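You operate a simulated robot arm through the tools that you are given. There is no shell and no other tool. Be economical: measure what you need, move in short steps, check, and stop when the job is done.

You run a simulated robot arm. Do the job below in one go: nothing can be reset, and whatever is moved stays where it is left.

JOB
Press the bush of the green wheel flush.
Fine: wheel in the nest, bed in, press lever down and up again, bed out.

It is judged by the outcome, as a careful person would: the job done as asked, and still so three seconds after it is handed in. It fails if anything else is knocked over, pushed out of place, dropped, spilled or broken.

ROBOT AND FRAMES
A 6-joint arm with a two-finger parallel gripper, fixed in place. Base frame: the origin is at the foot of the arm, x ahead of it, y to its left, z up; the work surface is at about z = 0. Units: m, degrees, N and s.
With the tool pointing down near the work surface it reaches from about 0.12 to 0.5 m from the base axis. Its first joint turns from -72.0 to 72.0 degrees. Payload 0.65 kg.
Tool frame: the origin (TCP) lies between the finger pads and is the grasp point; the fingertips stand 0.025 m ahead of it; z points along the fingers, y is the line along which they close. Largest opening 0.076 m; finger width 0.018, thickness 0.01; the body of the gripper, 0.036 by 0.078 m, starts 0.045 m behind the TCP.
Orientation is that of the tool frame in the base frame, as a unit quaternion [w, x, y, z]. With the fingers straight down and closing along the base's y, the tool's x points along the base's -x, its y along +y and its z along -z.

CONTROLS
- The arm moves only by the tool send_rows. Its argument "moves" is a list of rows, each an object (a shift or turn left out is 0, a gripper value left out holds the last) with "rotation": the turn, a rotation vector about the base's x, y, z in units of 6 degrees (1.0 is 6 degrees), a list of three; "offset": the shift along the base's x, y, z in units of 50 mm (1.0 is 50 mm), a list of three; "fingers": the opening in per cent of the stroke, from 0 (shut) to 100 (fully open). In form: [{"rotation": [wx, wy, wz], "offset": [tx, ty, tz], "fingers": fingers}, ...]. A call has 1 to 10 rows; each row shifts and turns the commanded pose from where the row before left it. A call with a number of a shift or a turn outside -1 to 1 is refused whole. A row lasts 0.2 s, in which the tool goes at most 0.05 m and 8.6 degrees; a call with a longer step from one row to the next is refused whole, and so is a gripper value outside its range. Where a pose cannot be reached the arm comes as near as it can. A force on the tool above 90 N (or 10 N above the force at the start of the call, whichever is more), or a blocked arm, ends the call early, and 0.2 s more pass. The fingers move at their own pace (about 0.108 m/s each) and stop on an object; they squeeze with about 26 N. The grip force told is the motor's: it shows also when the fingers shut on nothing. Time passes only in rows, and 0.2 s behind the last, so rows that do not move let the fingers close. It gives the time, the measured TCP pose, the force on the tool (base axes), the opening and the grip force at its end, in the units of the frame above (readings bear some noise).
- Cameras (640 x 400 px; columns grow to the right, rows downward): "scene" is fixed at [0.0827, 0.2971, 0.4209]; the picture's right is [-0.46, -0.89, 0.00], its down [-0.38, 0.20, -0.91] and it looks along [0.80, -0.42, -0.42] (base axes); focal length 214 px, centre (320, 200). "wrist" rides on the gripper at [-0.028, 0, -0.045] in the tool frame; the picture's right is [0.00, -1.00, 0.00], its down [0.97, 0.00, -0.24] and it looks along [0.24, 0.00, 0.97] (tool axes); focal length 218 px, centre (320, 200). There is no depth. A picture from a camera that has moved, and an enlarged one, comes with that camera's place and axes in the base frame and with its lens.
- capture(camera): a new picture of that camera. No time passes.
- inspect(camera, box): a new picture of the part [left, top, right, bottom] of that camera's present view, enlarged. No time passes.
- hand_in(): hands the job in; it is judged then, once.

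Work in short steps. Places have to be worked out from the pictures, the camera data and where the tool is seen: move nearer, look again, correct. Check each grasp and each placing, and mend what went wrong. You have 120 turns and 68 pictures in all, those below and enlarged ones among them. Open the gripper and draw the arm clear of the work before you hand the job in, unless the task says otherwise; then end with one line.

The tools are called after ">>>" as name(argument=value, ...) on one line, values as JSON. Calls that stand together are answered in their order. send_rows: Moves the arm, as the interface text tells. Its arguments: {"type":"object","properties":{"moves":{"type":"array","items":{"type":"object","properties":{"rotation":{"type":"array","items":{"type":"number"}},"offset":{"type":"array","items":{"type":"number"}},"fingers":{"type":"number"}}}}},"required":["moves"]} The other tools are called the same way: capture (camera) takes a picture; inspect (camera, box) takes an enlarged picture of a part of a camera's view; hand_in () hands the job in.

At the start:

```text
t: 0.0
ee_pos: [0.2157, 0.0699, 0.3844]
orientation: [0.0, 0.0, 1.0, 0.0]
contact_force: [0.1, -1.5, 0.3]
gripper_width: 0.0762
grasp_force: 0.0
```

scene: 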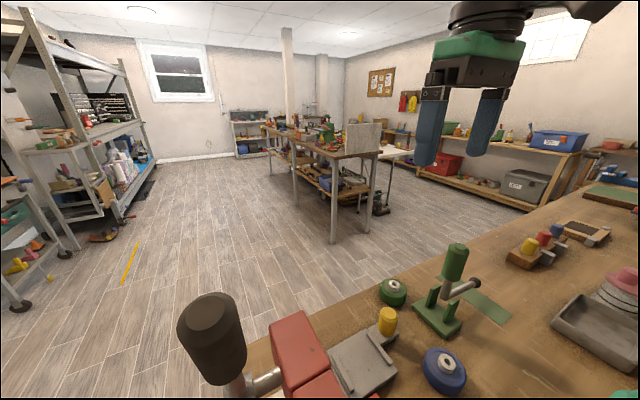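
wrist: 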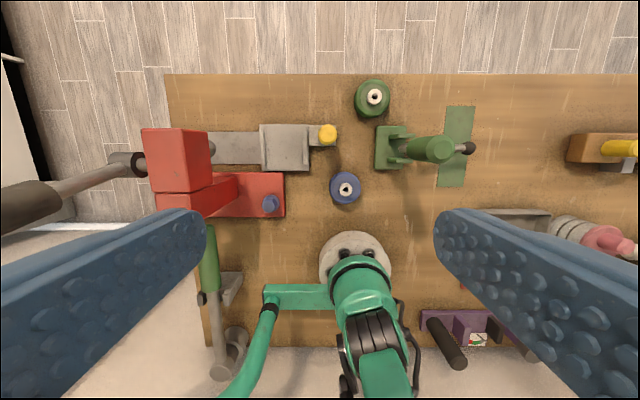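

I start by enlarging the press, sled and wheels in both views to understand the parts.

>>> inspect(camera="wrist", box=[120, 70, 420, 250])

>>> inspect(camera="scene", box=[160, 230, 520, 400])

```text
2.13 times, centred on (270, 160) of wrist
camera zoom: at [0.2439, 0.0679, 0.4301], right [0.0, -1.0, 0.0], down [-0.97, 0.0, 0.24], along [-0.24, 0.0, -0.97], focal length 466 px, centre (427, 285)
```

zoom: 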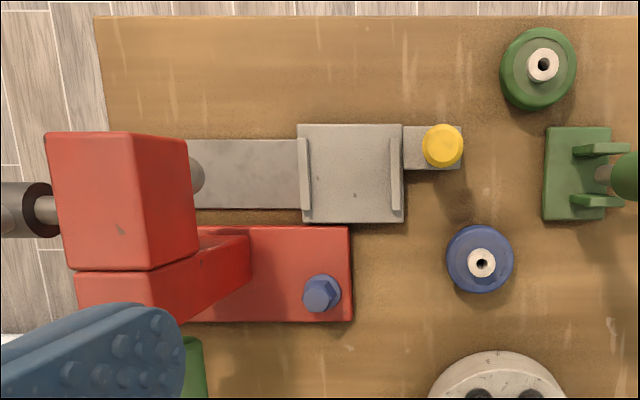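

```text
1.78 times, centred on (340, 315) of scene
camera zoom: at [0.0827, 0.2971, 0.4209], right [-0.46, -0.89, 0.0], down [-0.38, 0.2, -0.91], along [0.8, -0.42, -0.42], focal length 381 px, centre (284, -4)
```

zoom: 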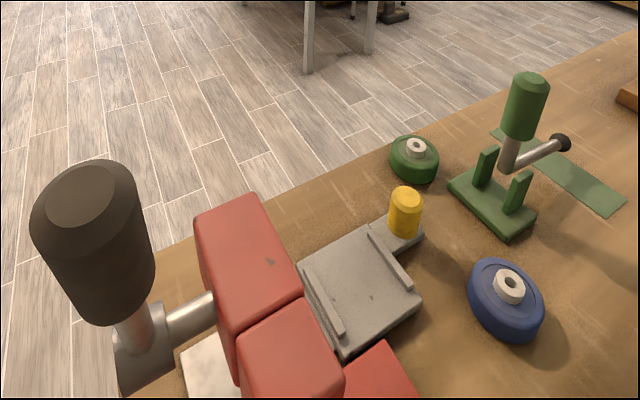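

The green wheel appears near (0.324, -0.024), with its bush up; the bed's nest is between two ribs near (0.24, 0.134), its knob near (0.26, 0.056), and the lever grip is up near (0.20, 0.31, 0.28). I move above the wheel to measure it.

>>> send_rows(moves=[{"offset": [0.55, -0.47, -0.5]}, {"offset": [0.55, -0.47, -0.5]}, {"offset": [0.55, -0.47, -0.6]}, {"offset": [0.51, -0.47, -0.6]}, {"offset": [0, 0, -0.6]}, {"offset": [0, 0, -0.6]}])

>>> capture(camera="wrist")

>>> capture(camera="scene")

```text
t: 1.4
ee_pos: [0.3233, -0.0247, 0.2156]
orientation: [0.001, 0.0, 1.0, 0.0]
contact_force: [0.3, -0.4, 0.7]
gripper_width: 0.0759
grasp_force: 0.1
```

```text
63 pictures are left
camera wrist: at [0.3506, -0.0264, 0.2605], right [0.0, -1.0, 0.0], down [-0.97, 0.0, 0.24], along [-0.24, 0.0, -0.97], focal length 218 px, centre (320, 200)
```

wrist: 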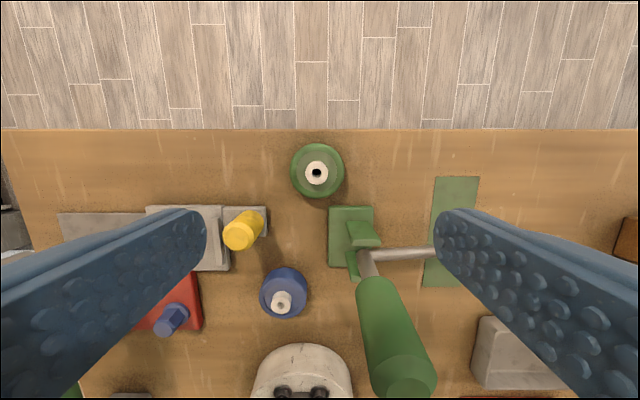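

```text
62 pictures are left
```

scene: 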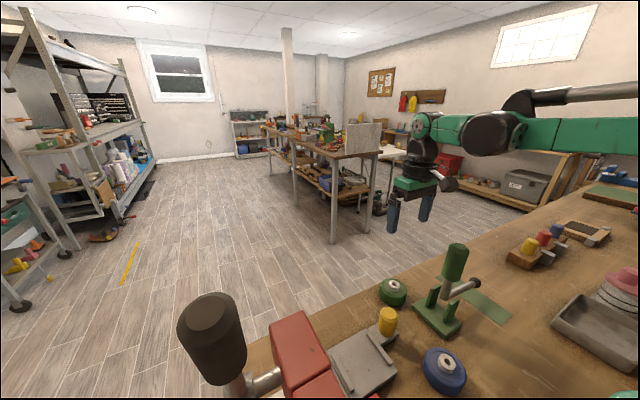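

The wheel centre measures about (0.324, -0.023), diameter about 56 mm, and the bush top is at about z = 0.039. Before choosing the grasp I look closely at the bed, wheel and press.

>>> inspect(camera="scene", box=[300, 270, 460, 370])

>>> inspect(camera="scene", box=[160, 280, 352, 400])

```text
4.00 times, centred on (380, 320) of scene
camera zoom: at [0.0827, 0.2971, 0.4209], right [-0.46, -0.89, 0.0], down [-0.38, 0.2, -0.91], along [0.8, -0.42, -0.42], focal length 858 px, centre (80, -280)
```

zoom: 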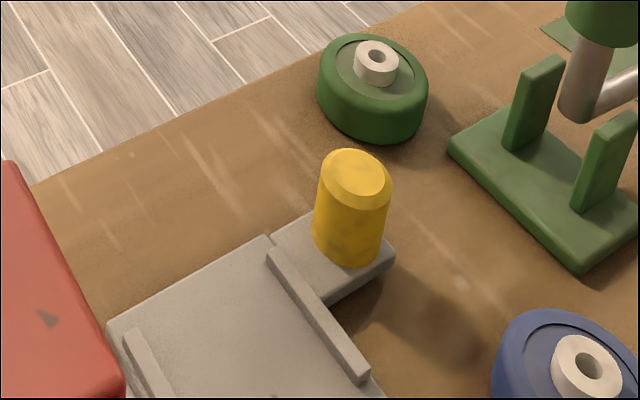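

```text
3.33 times, centred on (256, 340) of scene
camera zoom: at [0.0827, 0.2971, 0.4209], right [-0.46, -0.89, 0.0], down [-0.38, 0.2, -0.91], along [0.8, -0.42, -0.42], focal length 715 px, centre (533, -267)
```

zoom: 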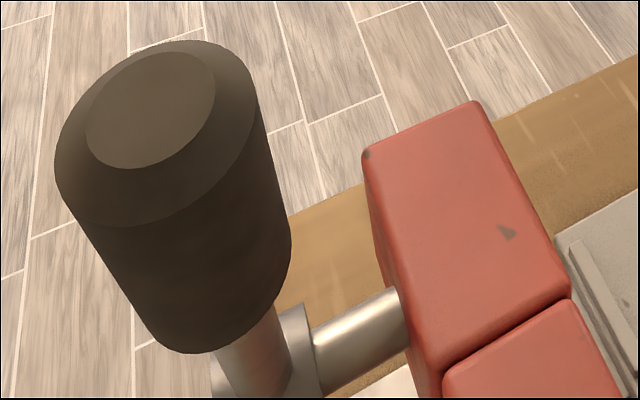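

The bed is a flat plate with two low ribs facing ±y, so in the nest the fingers must sit on the x sides. I grasp the wheel closing along y and turn 90° in the air afterwards.

>>> send_rows(moves=[{"offset": [0.02, 0.03, -0.7]}, {"offset": [0, 0, -0.7]}, {"offset": [0, 0, -0.7]}, {"offset": [0, 0, -0.7]}, {"offset": [0, 0, -0.5]}, {"offset": [0, 0, -0.4]}, {}])

>>> capture(camera="wrist")

>>> inspect(camera="scene", box=[340, 230, 500, 330])

```text
t: 3.0
ee_pos: [0.3252, -0.0225, 0.0309]
orientation: [0.001, 0.001, 1.0, -0.001]
contact_force: [-1.0, -0.2, -0.5]
gripper_width: 0.0759
grasp_force: 0.1
```

```text
59 pictures are left
camera wrist: at [0.3531, -0.0242, 0.0752], right [0.0, -1.0, 0.0], down [-0.97, 0.0, 0.24], along [-0.24, 0.0, -0.97], focal length 218 px, centre (320, 200)
```

wrist: 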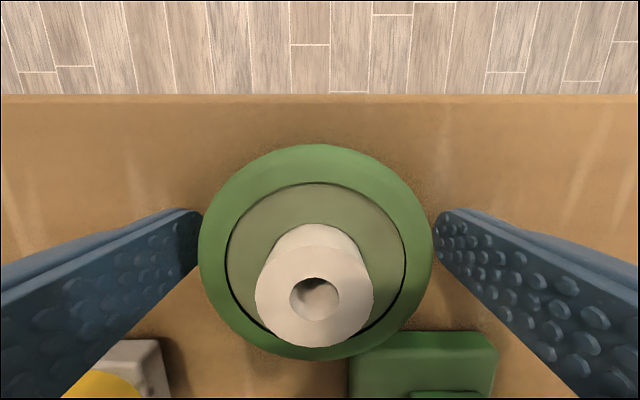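

```text
4.00 times, centred on (420, 280) of scene
camera zoom: at [0.0826, 0.2971, 0.4209], right [-0.46, -0.89, 0.0], down [-0.38, 0.2, -0.91], along [0.8, -0.42, -0.42], focal length 858 px, centre (-80, -120)
```

zoom: 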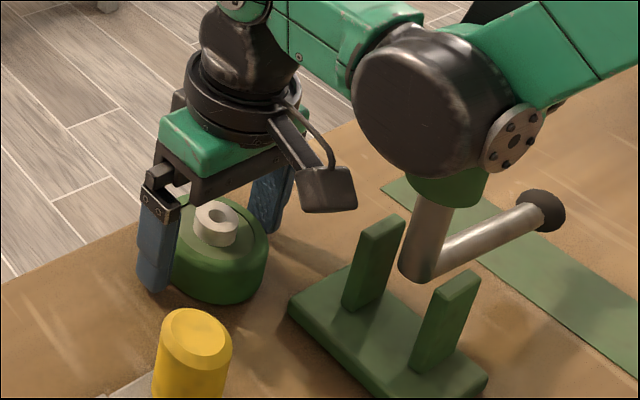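

The fingers straddle the wheel symmetrically and centred in x; I close the fingers.

>>> send_rows(moves=[{"fingers": 0}, {}, {}, {}])

```text
t: 4.0
ee_pos: [0.3256, -0.0222, 0.0303]
orientation: [0.0, 0.001, 1.0, 0.0]
contact_force: [0.8, 0.3, 0.0]
gripper_width: 0.0585
grasp_force: 26.0
```

The grip holds at 58.5 mm wide with 26 N. I lift straight up.

>>> send_rows(moves=[{"offset": [0, 0, 0.3]}, {"offset": [0, 0, 0.7]}, {"offset": [0, 0, 0.8]}, {"offset": [0, 0, 0.8]}, {"offset": [0, 0, 0.8]}, {}])

>>> capture(camera="wrist")

```text
t: 5.4
ee_pos: [0.3245, -0.0218, 0.1999]
orientation: [-0.001, 0.0, 1.0, 0.0]
contact_force: [-0.2, 0.0, -1.7]
gripper_width: 0.0583
grasp_force: 26.0
```

```text
57 pictures are left
camera wrist: at [0.352, -0.0227, 0.2451], right [0.0, -1.0, 0.0], down [-0.97, 0.0, 0.24], along [-0.24, 0.0, -0.97], focal length 218 px, centre (320, 200)
```

wrist: 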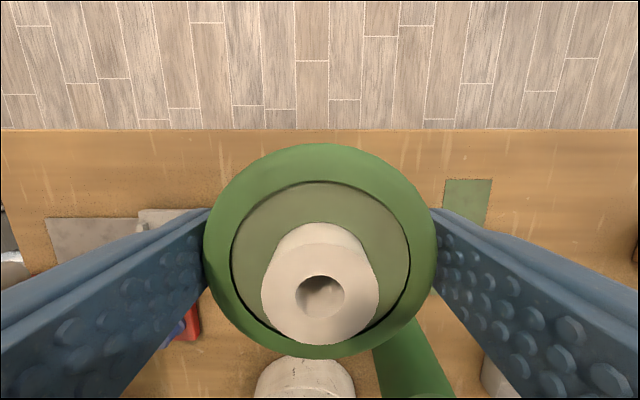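

The wheel is held securely. I rotate the gripper -90° about z so the camera goes to the -y side, moving to (0.24, 0.0) to look at the bed.

>>> send_rows(moves=[{"rotation": [0, 0, -1], "offset": [-0.17, 0.04, 0]}, {"rotation": [0, 0, -1], "offset": [-0.17, 0.04, 0]}, {"rotation": [0, 0, -1], "offset": [-0.17, 0.04, 0]}, {"rotation": [0, 0, -1], "offset": [-0.17, 0.04, 0]}, {"rotation": [0, 0, -1], "offset": [-0.17, 0.04, 0]}, {"rotation": [0, 0, -1], "offset": [-0.17, 0.04, 0]}, {"rotation": [0, 0, -1], "offset": [-0.17, 0.04, 0]}, {"rotation": [0, 0, -1], "offset": [-0.17, 0.04, 0]}, {"rotation": [0, 0, -1], "offset": [-0.17, 0.06, 0]}, {"rotation": [0, 0, -1], "offset": [-0.17, 0.06, 0]}])

>>> send_rows(moves=[{"rotation": [0, 0, -1]}, {"rotation": [0, 0, -1]}, {"rotation": [0, 0, -1]}, {"rotation": [0, 0, -1]}, {"rotation": [0, 0, -1]}, {}])

>>> capture(camera="wrist")

```text
t: 7.6
ee_pos: [0.2391, -0.0043, 0.1983]
orientation: [0.0, 0.502, 0.865, 0.0]
contact_force: [0.7, 0.6, -2.2]
gripper_width: 0.0585
grasp_force: 26.3
```

```text
t: 9.0
ee_pos: [0.2399, -0.0011, 0.2]
orientation: [0.0, 0.708, 0.706, 0.0]
contact_force: [-0.3, 0.0, -1.5]
gripper_width: 0.0587
grasp_force: 26.7
```

```text
56 pictures are left
camera wrist: at [0.2398, -0.0304, 0.2448], right [-1.0, 0.0, 0.0], down [0.0, 0.97, 0.24], along [0.0, 0.24, -0.97], focal length 218 px, centre (320, 200)
```

wrist: 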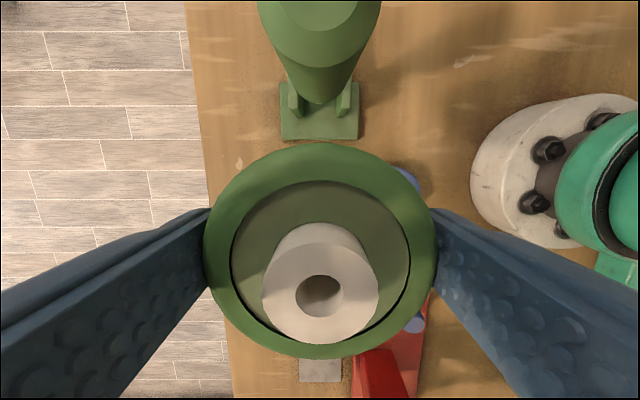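

With the camera on the -y side the bed is hidden behind the wheel, but triangulating from the earlier pictures puts the nest centre at (0.240, 0.134) and the plate top at z ≈ 0.011. I move over it at z ≈ 0.12 and check with the scene camera.

>>> send_rows(moves=[{"offset": [0, 0.54, 0]}, {"offset": [0, 0.54, -0.2]}, {"offset": [0, 0.54, -0.4]}, {"offset": [0, 0.54, -0.4]}, {"offset": [0, 0.54, -0.4]}, {}])

>>> inspect(camera="scene", box=[200, 190, 520, 390])

>>> capture(camera="wrist")

```text
t: 10.4
ee_pos: [0.2386, 0.1336, 0.1291]
orientation: [0.0, 0.707, 0.707, 0.001]
contact_force: [-0.4, 0.0, -2.3]
gripper_width: 0.0588
grasp_force: 25.8
```

```text
2.00 times, centred on (360, 290) of scene
camera zoom: at [0.0827, 0.2971, 0.4209], right [-0.46, -0.89, 0.0], down [-0.38, 0.2, -0.91], along [0.8, -0.42, -0.42], focal length 429 px, centre (240, 20)
```

zoom: 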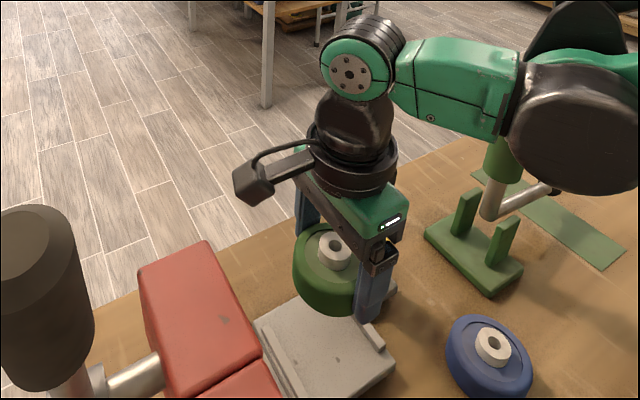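

```text
54 pictures are left
camera wrist: at [0.2392, 0.1048, 0.1741], right [-1.0, 0.0, 0.0], down [0.0, 0.97, 0.24], along [0.0, 0.24, -0.97], focal length 218 px, centre (320, 200)
```

wrist: 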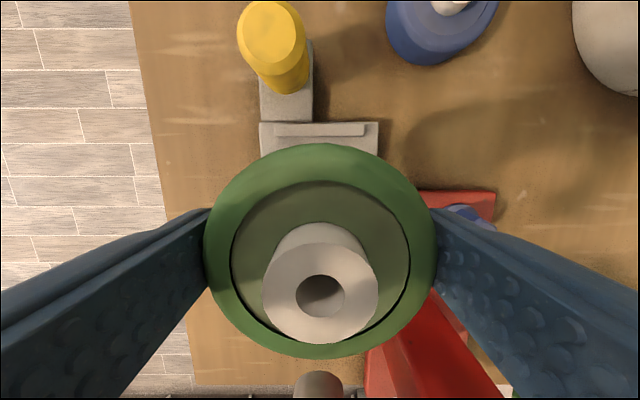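

The wrist view agrees: the plate spans x 0.198–0.281 with its -y edge at 0.088, and the ram tip is at x ≈ 0.241, so the nest centre is (0.240, 0.134). I lower the wheel to just above the plate.

>>> send_rows(moves=[{"offset": [0.02, 0.01, -0.5]}, {"offset": [0, 0, -0.5]}, {"offset": [0, 0, -0.4]}, {"offset": [0, 0, -0.2]}, {}])

>>> inspect(camera="scene", box=[270, 250, 462, 370])

```text
t: 11.6
ee_pos: [0.2419, 0.1341, 0.0505]
orientation: [0.0, 0.707, 0.707, 0.0]
contact_force: [-0.4, 0.7, -0.3]
gripper_width: 0.0586
grasp_force: 26.0
```

```text
3.33 times, centred on (366, 310) of scene
camera zoom: at [0.0827, 0.2971, 0.4209], right [-0.46, -0.89, 0.0], down [-0.38, 0.2, -0.91], along [0.8, -0.42, -0.42], focal length 715 px, centre (167, -167)
```

zoom: 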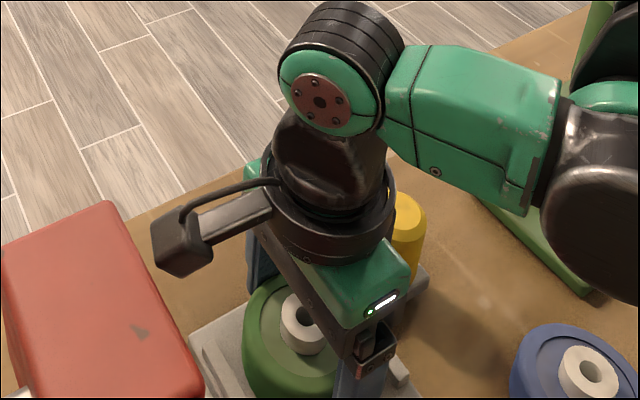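

The wheel is about 9 mm above the plate, between the ribs, and the sensor box by the press head is still clear. I lower the rest in small steps watching the force.

>>> send_rows(moves=[{"offset": [0, 0, -0.08]}, {"offset": [0, 0, -0.04]}, {}])

>>> send_rows(moves=[{"offset": [0, 0, -0.03]}, {}])

>>> inspect(camera="scene", box=[290, 290, 418, 370])

```text
t: 12.4
ee_pos: [0.2422, 0.1337, 0.0455]
orientation: [0.001, 0.707, 0.707, 0.0]
contact_force: [5.1, 0.3, 44.2]
gripper_width: 0.0584
grasp_force: 26.3
```

```text
t: 13.0
ee_pos: [0.2409, 0.134, 0.0438]
orientation: [-0.001, 0.707, 0.707, -0.001]
contact_force: [-3.6, 1.0, 41.1]
gripper_width: 0.0587
grasp_force: 26.2
```

```text
5.00 times, centred on (354, 330) of scene
camera zoom: at [0.0826, 0.297, 0.421], right [-0.46, -0.89, 0.0], down [-0.38, 0.2, -0.91], along [0.8, -0.42, -0.42], focal length 1072 px, centre (150, -450)
```

zoom: 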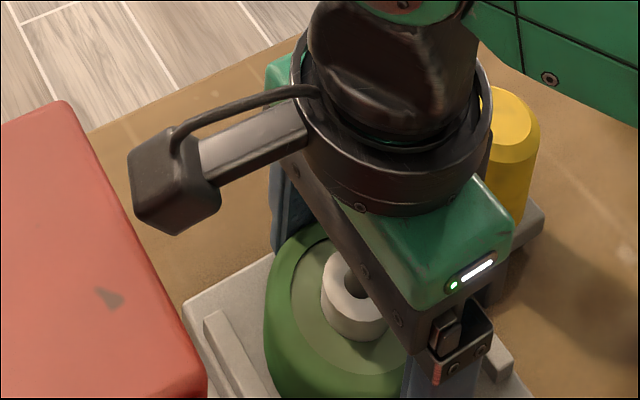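

The wheel sits on the plate (41 N, TCP z 0.044). I ease off 1.5 mm, open, and raise a little to look.

>>> send_rows(moves=[{"offset": [0, 0, 0.03]}, {"fingers": 100}, {}, {}, {"offset": [0, 0, 0.3]}, {"offset": [0, 0, 0.6]}, {"offset": [0, 0, 0.6]}, {"offset": [0, 0, 0.5]}, {}])

>>> capture(camera="wrist")

>>> inspect(camera="scene", box=[290, 290, 418, 370])

```text
t: 15.0
ee_pos: [0.2406, 0.1338, 0.1431]
orientation: [-0.001, 0.707, 0.707, 0.0]
contact_force: [-0.2, 0.2, 0.2]
gripper_width: 0.0761
grasp_force: 0.0
```

```text
51 pictures are left
camera wrist: at [0.24, 0.1043, 0.1886], right [-1.0, 0.0, 0.0], down [0.0, 0.97, 0.24], along [0.0, 0.24, -0.97], focal length 218 px, centre (320, 200)
```

wrist: 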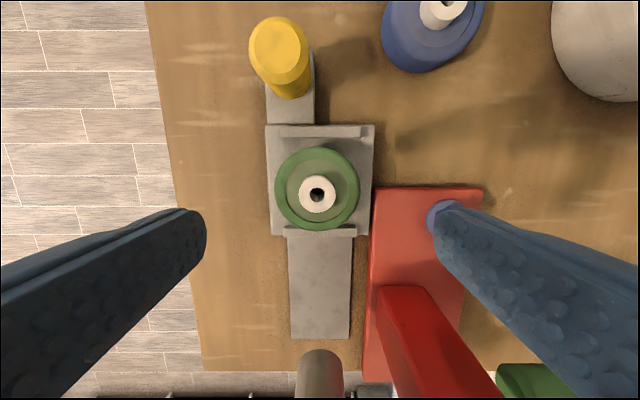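

```text
5.00 times, centred on (354, 330) of scene
camera zoom: at [0.0827, 0.2971, 0.4209], right [-0.46, -0.89, 0.0], down [-0.38, 0.2, -0.91], along [0.8, -0.42, -0.42], focal length 1072 px, centre (150, -450)
```

zoom: 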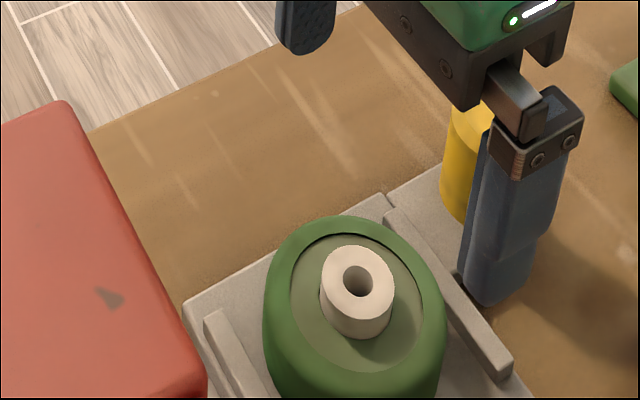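

The wheel is seated flat between the ribs. I enlarge to check its centring on the plate and against the ram.

>>> inspect(camera="wrist", box=[240, 110, 400, 250])

>>> inspect(camera="wrist", box=[240, 280, 420, 400])

```text
2.86 times, centred on (320, 180) of wrist
camera zoom: at [0.24, 0.1043, 0.1886], right [-1.0, 0.0, 0.0], down [0.0, 0.97, 0.24], along [0.0, 0.24, -0.97], focal length 624 px, centre (320, 257)
```

zoom: 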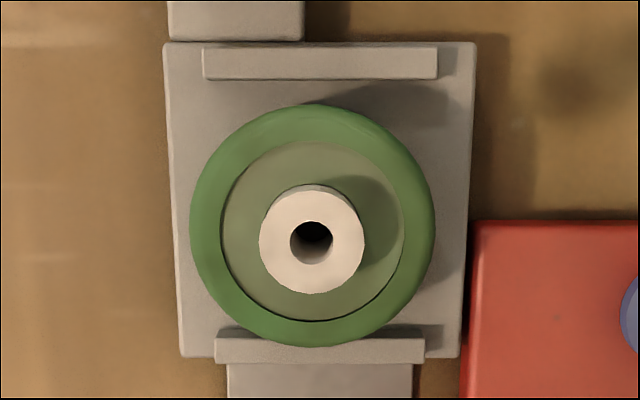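

```text
3.33 times, centred on (330, 340) of wrist
camera zoom: at [0.24, 0.1043, 0.1886], right [-1.0, 0.0, 0.0], down [0.0, 0.97, 0.24], along [0.0, 0.24, -0.97], focal length 728 px, centre (287, -267)
```

zoom: 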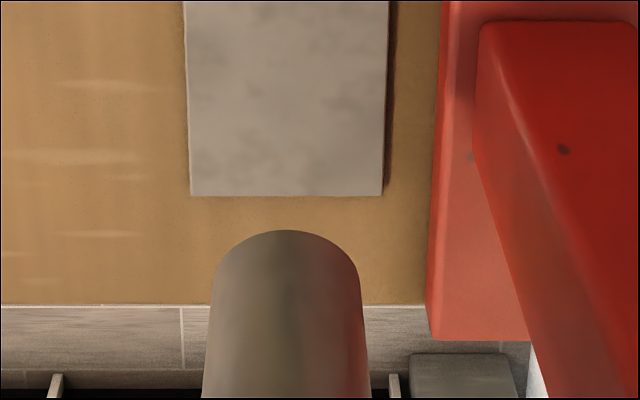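

The wheel is about 2 mm off towards +x relative to ram and plate centre, while the gripper is aligned with the ram. I go down, squeeze once to centre it, and release.

>>> send_rows(moves=[{"offset": [0, 0, -0.6]}, {"offset": [0, 0, -0.6]}, {"offset": [0, 0, -0.5]}, {"offset": [0, 0, -0.22]}, {}, {"fingers": 70}, {"fingers": 0}, {}, {}])

>>> send_rows(moves=[{"fingers": 100}, {}, {}, {"offset": [0, 0, 0.3]}, {"offset": [0, 0, 0.6]}, {"offset": [0, 0, 0.6]}, {"offset": [0, 0, 0.4]}, {}])

>>> inspect(camera="wrist", box=[240, 110, 400, 250])

```text
t: 17.0
ee_pos: [0.2406, 0.134, 0.0492]
orientation: [0.001, 0.707, 0.707, 0.0]
contact_force: [-0.6, 0.4, -0.1]
gripper_width: 0.0582
grasp_force: 25.9
```

```text
t: 18.8
ee_pos: [0.2412, 0.1341, 0.1427]
orientation: [-0.001, 0.707, 0.707, 0.001]
contact_force: [0.5, 0.0, -0.1]
gripper_width: 0.0759
grasp_force: 0.1
```

```text
2.86 times, centred on (320, 180) of wrist
camera zoom: at [0.2406, 0.1051, 0.1881], right [-1.0, 0.0, 0.0], down [0.0, 0.97, 0.24], along [0.0, 0.24, -0.97], focal length 624 px, centre (320, 257)
```

zoom: 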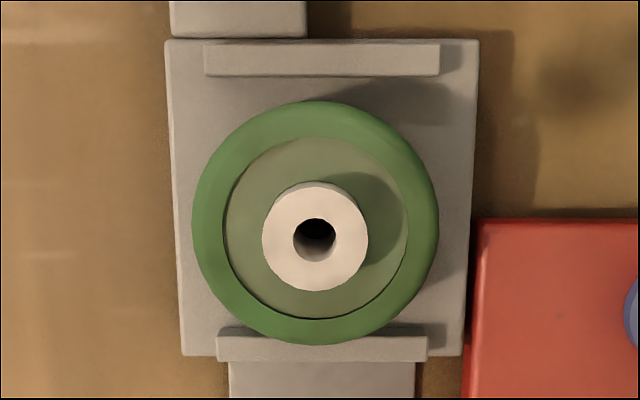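

The wheel still sits about 1.7 mm towards +x of the plate centre, so that is a small bias of the arm. I shift 1.7 mm towards -x and squeeze once more.

>>> send_rows(moves=[{"offset": [-0.034, 0, -0.6]}, {"offset": [0, 0, -0.6]}, {"offset": [0, 0, -0.5]}, {"offset": [0, 0, -0.22]}, {}, {"fingers": 70}, {"fingers": 0}, {}, {}])

>>> send_rows(moves=[{"fingers": 100}, {}, {}, {"offset": [0, 0, 0.3]}, {"offset": [0, 0, 0.6]}, {"offset": [0, 0, 0.6]}, {"offset": [0, 0, 0.4]}, {}])

>>> inspect(camera="wrist", box=[240, 110, 400, 250])

```text
t: 20.8
ee_pos: [0.2398, 0.1339, 0.0477]
orientation: [0.0, 0.708, 0.707, 0.0]
contact_force: [-0.3, 0.1, -0.1]
gripper_width: 0.058
grasp_force: 25.8
```

```text
t: 22.6
ee_pos: [0.2392, 0.1347, 0.142]
orientation: [0.0, 0.707, 0.707, 0.0]
contact_force: [0.1, -0.4, -0.2]
gripper_width: 0.076
grasp_force: 0.1
```

```text
2.86 times, centred on (320, 180) of wrist
camera zoom: at [0.2395, 0.1057, 0.1874], right [-1.0, 0.0, 0.0], down [0.0, 0.97, 0.24], along [0.0, 0.24, -0.97], focal length 624 px, centre (320, 257)
```

zoom: 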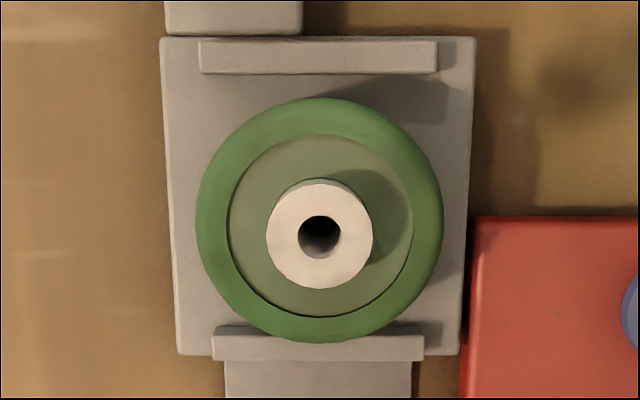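

The wheel is now centred within half a millimetre. Next I raise, turn 180° so the protruding sensor box stays away from the press head, and go above the yellow knob at about (0.263, 0.056).

>>> send_rows(moves=[{"offset": [0, 0, 0.8]}, {"offset": [0, -0.2, 0.3], "rotation": [0, 0, 1]}, {"offset": [0.05, -0.2, 0], "rotation": [0, 0, 1]}, {"offset": [0.05, -0.2, 0], "rotation": [0, 0, 1]}, {"offset": [0.05, -0.2, 0], "rotation": [0, 0, 1]}, {"offset": [0.05, -0.2, 0], "rotation": [0, 0, 1]}, {"offset": [0.05, -0.2, 0], "rotation": [0, 0, 1]}, {"offset": [0.05, -0.2, 0], "rotation": [0, 0, 1]}, {"offset": [0.05, -0.15, 0], "rotation": [0, 0, 1]}, {"offset": [0.05, 0, 0], "rotation": [0, 0, 1]}])

>>> send_rows(moves=[{"offset": [0.05, 0, 0], "rotation": [0, 0, 1]}, {"offset": [0.05, 0, 0], "rotation": [0, 0, 1]}, {"rotation": [0, 0, 1]}, {"rotation": [0, 0, 1]}, {"rotation": [0, 0, 1]}, {"rotation": [0, 0, 1]}, {"rotation": [0, 0, 1]}, {"rotation": [0, 0, 1]}, {"rotation": [0, 0, 1]}, {"rotation": [0, 0, 1]}])

>>> send_rows(moves=[{"rotation": [0, 0, 1]}, {"rotation": [0, 0, 1]}, {"rotation": [0, 0, 1]}, {"rotation": [0, 0, 1]}, {"rotation": [0, 0, 1]}, {"rotation": [0, 0, 1]}, {"rotation": [0, 0, 1]}, {"rotation": [0, 0, 1]}, {"rotation": [0, 0, 1]}, {"rotation": [0, 0, 1]}])

>>> send_rows(moves=[{"rotation": [0, 0, 1]}, {}])

>>> capture(camera="wrist")

```text
t: 24.8
ee_pos: [0.2602, 0.0573, 0.1976]
orientation: [0.0, 0.309, 0.951, -0.001]
contact_force: [0.1, 0.1, -0.3]
gripper_width: 0.0761
grasp_force: 0.0
```

```text
t: 27.0
ee_pos: [0.2647, 0.0567, 0.1973]
orientation: [-0.001, -0.209, 0.978, 0.001]
contact_force: [-0.8, 1.1, 0.6]
gripper_width: 0.0759
grasp_force: 0.0
```

```text
t: 29.2
ee_pos: [0.2653, 0.0567, 0.1982]
orientation: [0.0, -0.669, 0.743, -0.001]
contact_force: [-0.3, 0.4, -0.2]
gripper_width: 0.0758
grasp_force: 0.0
```

```text
t: 29.8
ee_pos: [0.2646, 0.0578, 0.1969]
orientation: [0.0, 0.707, -0.707, 0.0]
contact_force: [0.2, 0.4, -0.6]
gripper_width: 0.0759
grasp_force: 0.1
```

```text
45 pictures are left
camera wrist: at [0.2643, 0.0831, 0.2424], right [1.0, 0.0, 0.0], down [0.0, -0.97, 0.24], along [0.0, -0.24, -0.97], focal length 218 px, centre (320, 200)
```

wrist: 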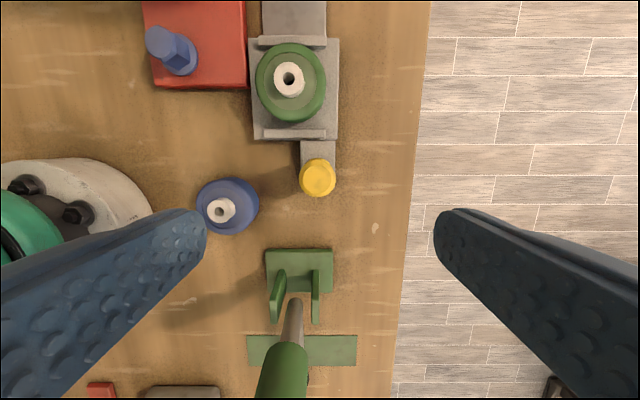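

The knob centre reads (0.2626, 0.057), with room for the fingers on both x sides. I descend around it.

>>> send_rows(moves=[{"offset": [-0.03, 0, -0.6]}, {"offset": [0, 0, -0.6]}, {"offset": [0, 0, -0.6]}, {"offset": [0, 0, -0.6]}, {"offset": [0, 0, -0.4]}, {"offset": [0, 0, -0.2]}, {}])

>>> capture(camera="wrist")

>>> inspect(camera="scene", box=[270, 230, 462, 350])

```text
t: 31.4
ee_pos: [0.2623, 0.058, 0.0478]
orientation: [-0.001, -0.707, 0.707, 0.0]
contact_force: [0.1, -0.3, -0.4]
gripper_width: 0.0759
grasp_force: 0.0
```

```text
44 pictures are left
camera wrist: at [0.263, 0.0842, 0.0927], right [1.0, 0.0, 0.0], down [0.0, -0.97, 0.24], along [0.0, -0.24, -0.97], focal length 218 px, centre (320, 200)
```

wrist: 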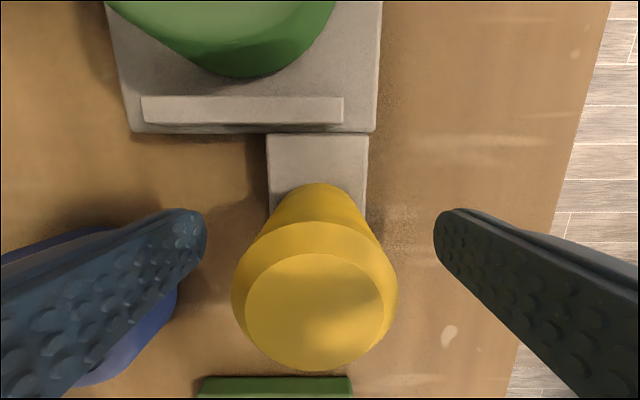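

```text
3.33 times, centred on (366, 290) of scene
camera zoom: at [0.0826, 0.2971, 0.4209], right [-0.46, -0.89, 0.0], down [-0.38, 0.2, -0.91], along [0.8, -0.42, -0.42], focal length 715 px, centre (167, -100)
```

zoom: 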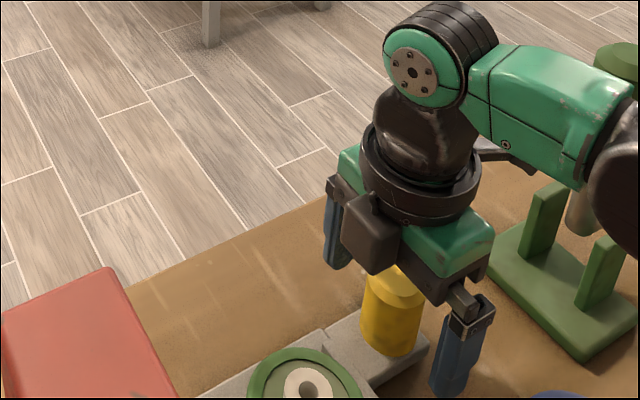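

The fingers straddle the knob. I close on it; the ram centre works out at y ≈ 0.252 (head y 0.226–0.278, rail end 0.298), so about 118 mm of bed travel is expected.

>>> send_rows(moves=[{"fingers": 0}, {}, {}, {}])

```text
t: 32.4
ee_pos: [0.2627, 0.057, 0.0487]
orientation: [0.001, 0.708, -0.707, -0.001]
contact_force: [-30.6, -1.1, -11.0]
gripper_width: 0.0316
grasp_force: 44.3
```

The grip shows -30 N in x, so the knob sits slightly towards -x of the tool; I ease over by about 1 mm.

>>> send_rows(moves=[{"offset": [-0.02, 0, 0]}, {}])

```text
t: 33.0
ee_pos: [0.262, 0.0567, 0.0474]
orientation: [-0.001, 0.707, -0.707, 0.0]
contact_force: [-9.1, 9.7, 22.0]
gripper_width: 0.0314
grasp_force: 45.0
```

Force has dropped to about 9 N. I push the bed in slowly along +y.

>>> send_rows(moves=[{"offset": [-0.006, 0.1, 0]}, {"offset": [0, 0.2, 0]}, {"offset": [0, 0.2, 0]}, {}])

>>> inspect(camera="scene", box=[220, 230, 460, 380])

```text
t: 34.0
ee_pos: [0.2613, 0.0832, 0.0479]
orientation: [0.001, -0.707, 0.707, 0.0]
contact_force: [3.0, -1.1, 37.0]
gripper_width: 0.0317
grasp_force: 44.8
```

```text
2.67 times, centred on (340, 305) of scene
camera zoom: at [0.0826, 0.2971, 0.4209], right [-0.46, -0.89, 0.0], down [-0.38, 0.2, -0.91], along [0.8, -0.42, -0.42], focal length 572 px, centre (267, -80)
```

zoom: 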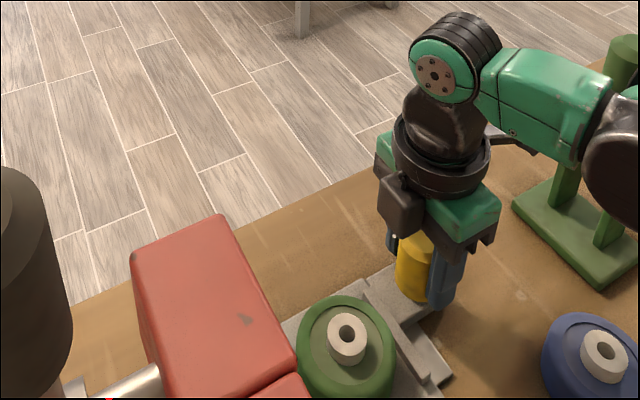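

The bed moves smoothly with the wheel. I continue to y ≈ 0.155, raising a touch to relieve the vertical load.

>>> send_rows(moves=[{"offset": [0, 0.2, 0.012]}, {"offset": [0, 0.25, 0]}, {"offset": [0, 0.25, 0]}, {"offset": [0, 0.25, 0]}, {"offset": [0, 0.25, 0]}, {"offset": [0, 0.22, 0]}, {}])

>>> inspect(camera="scene", box=[200, 220, 440, 370])

>>> capture(camera="wrist")

```text
t: 35.6
ee_pos: [0.2621, 0.1528, 0.0471]
orientation: [0.0, -0.707, 0.707, 0.0]
contact_force: [9.3, 0.4, 8.5]
gripper_width: 0.0313
grasp_force: 44.7
```

```text
2.67 times, centred on (320, 295) of scene
camera zoom: at [0.0826, 0.2971, 0.4209], right [-0.46, -0.89, 0.0], down [-0.38, 0.2, -0.91], along [0.8, -0.42, -0.42], focal length 572 px, centre (320, -53)
```

zoom: 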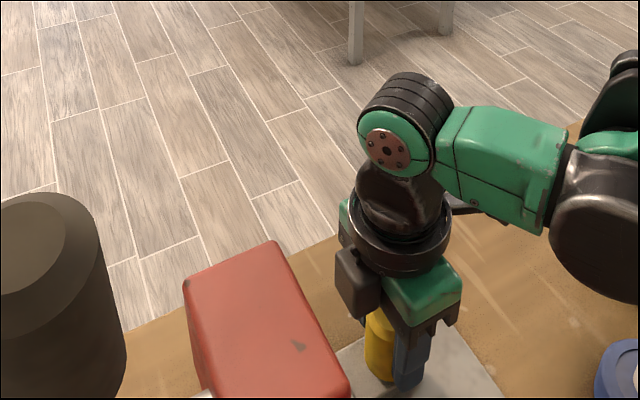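

```text
40 pictures are left
camera wrist: at [0.262, 0.1787, 0.0926], right [1.0, 0.0, 0.0], down [0.0, -0.97, 0.24], along [0.0, -0.24, -0.97], focal length 218 px, centre (320, 200)
```

wrist: 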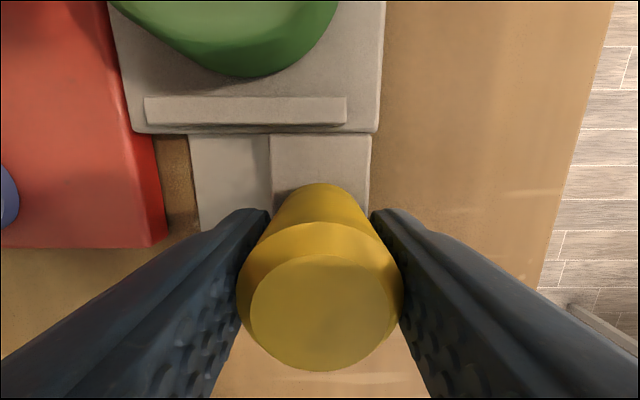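

The wheel is still in place and there is about 3 cm between sensor box and head. I push on in small steps until it meets the stop, near y ≈ 0.175.

>>> send_rows(moves=[{"offset": [-0.01, 0.1, 0]}, {"offset": [0, 0.1, 0]}, {"offset": [0, 0.08, 0]}, {}])

>>> send_rows(moves=[{"offset": [0, 0.05, 0]}, {"offset": [0, 0.05, 0]}, {}])

```text
t: 36.6
ee_pos: [0.2626, 0.1665, 0.0482]
orientation: [0.001, -0.707, 0.708, -0.001]
contact_force: [28.4, -0.5, -2.0]
gripper_width: 0.0314
grasp_force: 44.0
```

```text
t: 37.4
ee_pos: [0.2614, 0.1718, 0.0467]
orientation: [-0.001, 0.707, -0.707, 0.001]
contact_force: [36.1, -1.1, -37.8]
gripper_width: 0.0315
grasp_force: 45.5
```

No stop yet in y; side loads are building, so I correct x by +0.8 mm and z by -0.6 mm and go on in 2 mm steps.

>>> send_rows(moves=[{"offset": [0.016, 0, -0.012]}, {"offset": [0, 0.04, 0]}, {}])

>>> send_rows(moves=[{"offset": [0, 0.04, 0]}, {}])

>>> inspect(camera="scene", box=[200, 250, 440, 400])

```text
t: 38.2
ee_pos: [0.262, 0.1728, 0.0476]
orientation: [0.001, 0.707, -0.707, 0.001]
contact_force: [11.7, -13.1, -18.7]
gripper_width: 0.0313
grasp_force: 44.7
```

```text
t: 38.8
ee_pos: [0.2617, 0.1741, 0.0475]
orientation: [-0.003, -0.706, 0.708, -0.003]
contact_force: [1.1, -38.0, 2.2]
gripper_width: 0.0319
grasp_force: 45.1
```

```text
2.67 times, centred on (320, 325) of scene
camera zoom: at [0.0826, 0.2971, 0.4209], right [-0.46, -0.89, 0.0], down [-0.38, 0.2, -0.91], along [0.8, -0.42, -0.42], focal length 572 px, centre (320, -133)
```

zoom: 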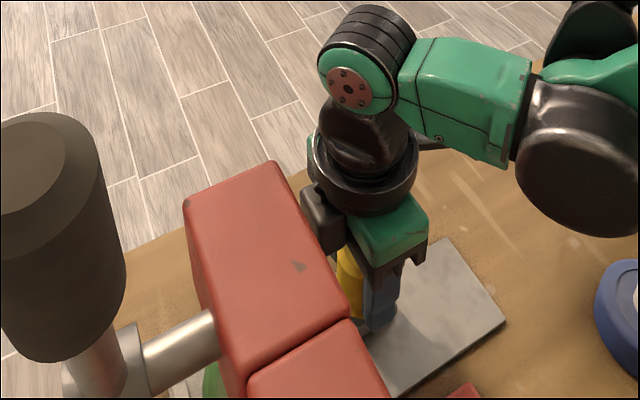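

A stop is felt at y ≈ 0.174 (38 N), just where expected. I check that it is the bed stop and not the sensor box touching the head.

>>> inspect(camera="scene", box=[280, 300, 376, 360])

>>> capture(camera="wrist")

```text
6.67 times, centred on (328, 330) of scene
camera zoom: at [0.0826, 0.2971, 0.4209], right [-0.46, -0.89, 0.0], down [-0.38, 0.2, -0.91], along [0.8, -0.42, -0.42], focal length 1430 px, centre (267, -667)
```

zoom: 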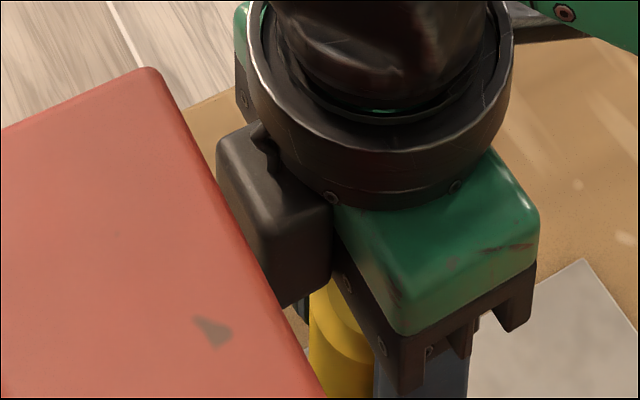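

```text
37 pictures are left
camera wrist: at [0.262, 0.2008, 0.0927], right [1.0, 0.0, 0.0], down [0.0, -0.97, 0.25], along [0.0, -0.25, -0.97], focal length 218 px, centre (320, 200)
```

wrist: 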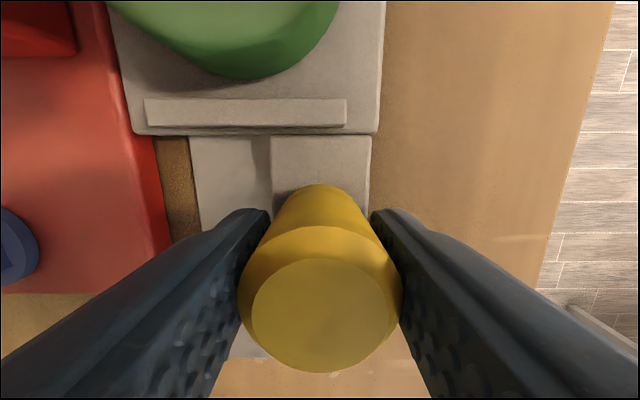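

It can't be told for sure, so I release, step back 35 mm, close the fingers and push the knob from behind, which keeps the sensor box well away from the head.

>>> send_rows(moves=[{"fingers": 100}, {}, {}, {"offset": [0, -0.4, 0]}, {"offset": [0, -0.4, 0], "fingers": 0}, {}, {}, {}])

>>> send_rows(moves=[{"offset": [0, 0.2, 0]}, {"offset": [0, 0.08, 0]}, {"offset": [0, 0.04, 0]}, {}])

```text
t: 40.6
ee_pos: [0.2598, 0.1357, 0.0473]
orientation: [0.0, -0.707, 0.707, 0.0]
contact_force: [-0.1, -0.6, 0.3]
gripper_width: 0.0002
grasp_force: 24.3
```

```text
t: 41.6
ee_pos: [0.2626, 0.1478, 0.0469]
orientation: [-0.007, -0.705, 0.709, -0.005]
contact_force: [-13.9, -80.1, 12.3]
gripper_width: 0.0
grasp_force: 24.0
```

80 N against the knob gives no more motion, so the bed is truly at its stop. I back off, rise and look at the press and lever.

>>> send_rows(moves=[{"offset": [0, -0.2, 0]}, {"offset": [0, -0.3, 0.3]}, {"offset": [0, 0, 0.8]}, {"offset": [0, 0, 0.9]}, {"offset": [0, 0, 0.9]}, {"offset": [0, 0, 0.9]}, {"offset": [0, 0, 0.9]}, {}])

>>> capture(camera="wrist")

>>> capture(camera="scene")

```text
t: 43.4
ee_pos: [0.2627, 0.126, 0.284]
orientation: [0.0, -0.707, 0.707, 0.0]
contact_force: [1.2, -0.3, -0.9]
gripper_width: 0.0
grasp_force: 23.6
```

```text
36 pictures are left
camera wrist: at [0.2628, 0.1527, 0.3284], right [1.0, 0.0, 0.0], down [0.0, -0.97, 0.24], along [0.0, -0.24, -0.97], focal length 218 px, centre (320, 200)
```

wrist: 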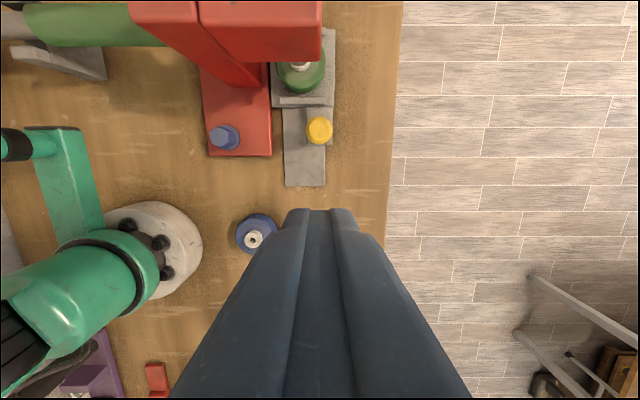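

```text
35 pictures are left
```

scene: 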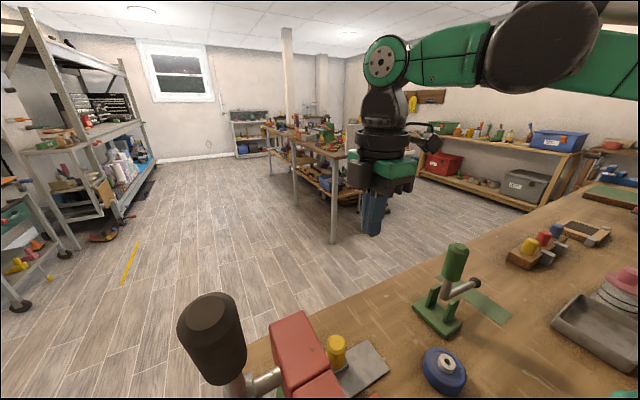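

The bed is in with the wheel under the head. I move higher and towards +y to see the lever and what lies along its path.

>>> send_rows(moves=[{"offset": [0, 0, 0.9]}, {"offset": [0, 0, 0.9]}, {"offset": [-0.3, 0.3, 0.3]}, {"offset": [-0.3, 0.4, 0]}, {"offset": [-0.3, 0.4, 0]}, {"offset": [-0.3, 0.3, 0]}, {}])

>>> capture(camera="wrist")

```text
t: 45.0
ee_pos: [0.2007, 0.1971, 0.3863]
orientation: [0.0, 0.707, -0.707, 0.0]
contact_force: [0.4, 0.0, -0.4]
gripper_width: 0.0
grasp_force: 23.8
```

```text
34 pictures are left
camera wrist: at [0.2012, 0.2227, 0.4318], right [1.0, 0.0, 0.0], down [0.0, -0.97, 0.24], along [0.0, -0.24, -0.97], focal length 218 px, centre (320, 200)
```

wrist: 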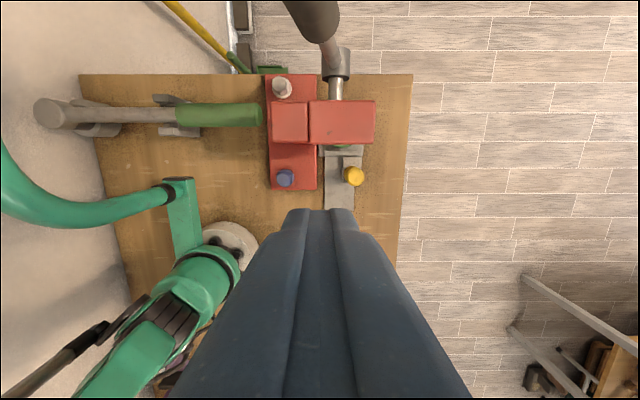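

The lever hub is near (0.222, 0.318, 0.138) and the grip leans towards -x, ending near z ≈ 0.33; a mallet lies clear at y ≈ 0.25. I turn another 90° so the fingers close along y with the camera on the -x side, and look at the lever from there.

>>> send_rows(moves=[{"rotation": [0, 0, 1]}, {"rotation": [0, 0, 1]}, {"rotation": [0, 0, 1]}, {"rotation": [0, 0, 1]}, {"rotation": [0, 0, 1]}, {"rotation": [0, 0, 1]}, {"rotation": [0, 0, 1]}, {"rotation": [0, 0, 1]}, {"rotation": [0, 0, 1]}, {"rotation": [0, 0, 1]}])

>>> send_rows(moves=[{"rotation": [0, 0, 1], "fingers": 100}, {"rotation": [0, 0, 1]}, {"rotation": [0, 0, 1]}, {"rotation": [0, 0, 1]}, {"rotation": [0, 0, 1]}, {}])

>>> capture(camera="wrist")

>>> capture(camera="scene")

```text
t: 47.2
ee_pos: [0.2019, 0.1965, 0.3857]
orientation: [0.001, 0.966, -0.258, 0.001]
contact_force: [-0.1, -0.1, -0.1]
gripper_width: 0.0
grasp_force: 23.7
```

```text
t: 48.6
ee_pos: [0.2014, 0.1965, 0.3864]
orientation: [-0.001, 1.0, 0.0, 0.0]
contact_force: [0.2, -0.4, -0.6]
gripper_width: 0.0763
grasp_force: 0.1
```

```text
33 pictures are left
camera wrist: at [0.1745, 0.1959, 0.4316], right [0.0, 1.0, 0.0], down [0.97, 0.0, 0.24], along [0.24, 0.0, -0.97], focal length 218 px, centre (320, 200)
```

wrist: 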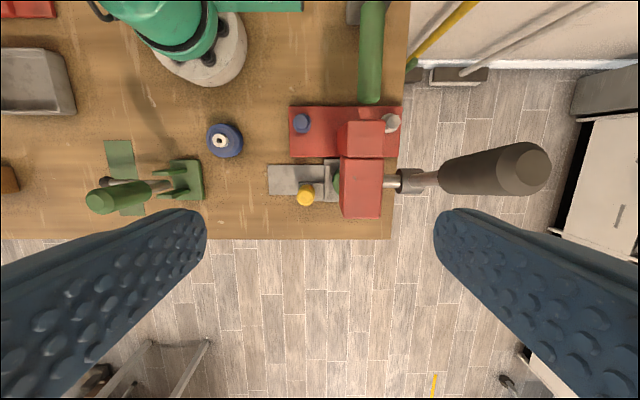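

```text
32 pictures are left
```

scene: 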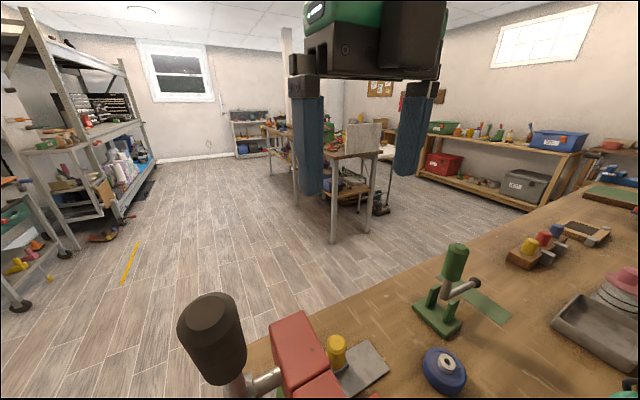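

The grip top is near (0.188, 0.32, 0.30) with about 33 mm diameter, leaning about 12° towards -x, lever length about 0.17 m. I go above it and then down to straddle its upper part.

>>> send_rows(moves=[{"offset": [-0.05, 0.6, 0]}, {"offset": [-0.05, 0.6, 0]}, {"offset": [-0.05, 0.6, 0]}, {"offset": [-0.04, 0.66, 0]}, {"offset": [0, 0, -0.6]}, {}])

>>> capture(camera="wrist")

>>> capture(camera="scene")

```text
t: 50.0
ee_pos: [0.1779, 0.2989, 0.3198]
orientation: [0.0, 1.0, 0.0, 0.0]
contact_force: [-0.3, -0.2, -0.2]
gripper_width: 0.0761
grasp_force: 0.0
out of reach, approached as far as the arm can: row 1, 2, 3, 4
```

```text
31 pictures are left
camera wrist: at [0.15, 0.2981, 0.3641], right [0.0, 1.0, 0.0], down [0.97, 0.0, 0.24], along [0.24, 0.0, -0.97], focal length 218 px, centre (320, 200)
```

wrist: 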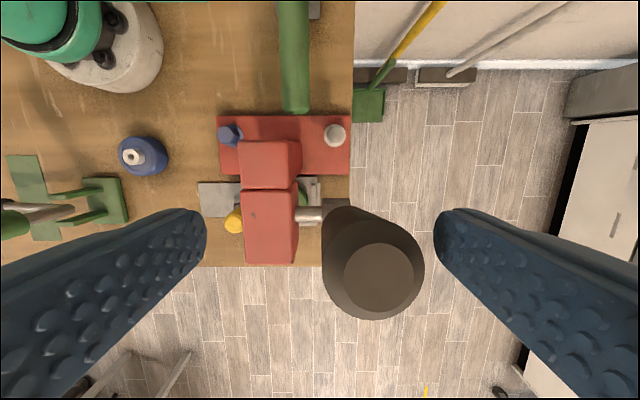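

```text
30 pictures are left
```

scene: 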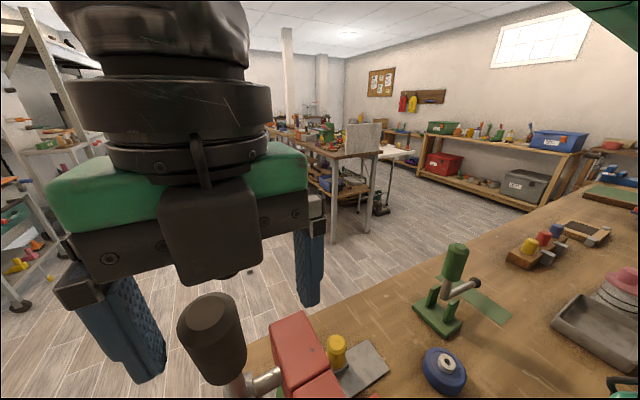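

The arm clipped at its reach for that height; the grip top here reads (0.192, 0.317). I lower a step and see where the command stands.

>>> send_rows(moves=[{"offset": [0, 0, -0.3]}, {}])

```text
t: 50.6
ee_pos: [0.1784, 0.2989, 0.3037]
orientation: [0.0, 1.0, 0.0, 0.0]
contact_force: [0.2, -0.8, 0.1]
gripper_width: 0.076
grasp_force: 0.0
```

The command follows the reached pose. I now shift to x 0.192, y 0.318 at this height and look.

>>> send_rows(moves=[{"offset": [0.14, 0.19, 0]}, {"offset": [0.13, 0.19, 0]}, {}])

>>> capture(camera="wrist")

```text
t: 51.4
ee_pos: [0.1909, 0.3176, 0.3063]
orientation: [0.0, 1.0, 0.001, 0.0]
contact_force: [0.3, 0.9, -0.4]
gripper_width: 0.0761
grasp_force: 0.1
```

```text
29 pictures are left
camera wrist: at [0.1639, 0.316, 0.3498], right [0.0, 1.0, 0.0], down [0.97, 0.0, 0.24], along [0.24, 0.0, -0.97], focal length 218 px, centre (320, 200)
```

wrist: 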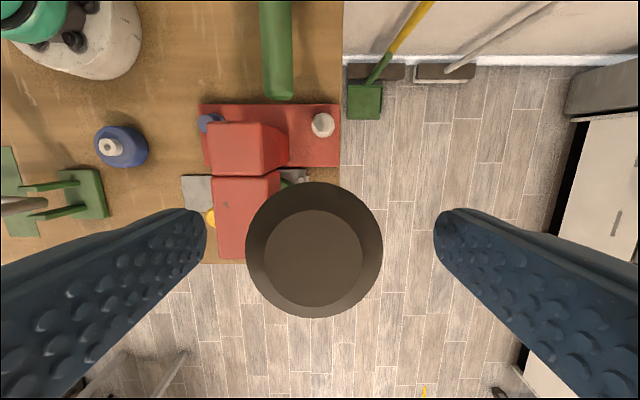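

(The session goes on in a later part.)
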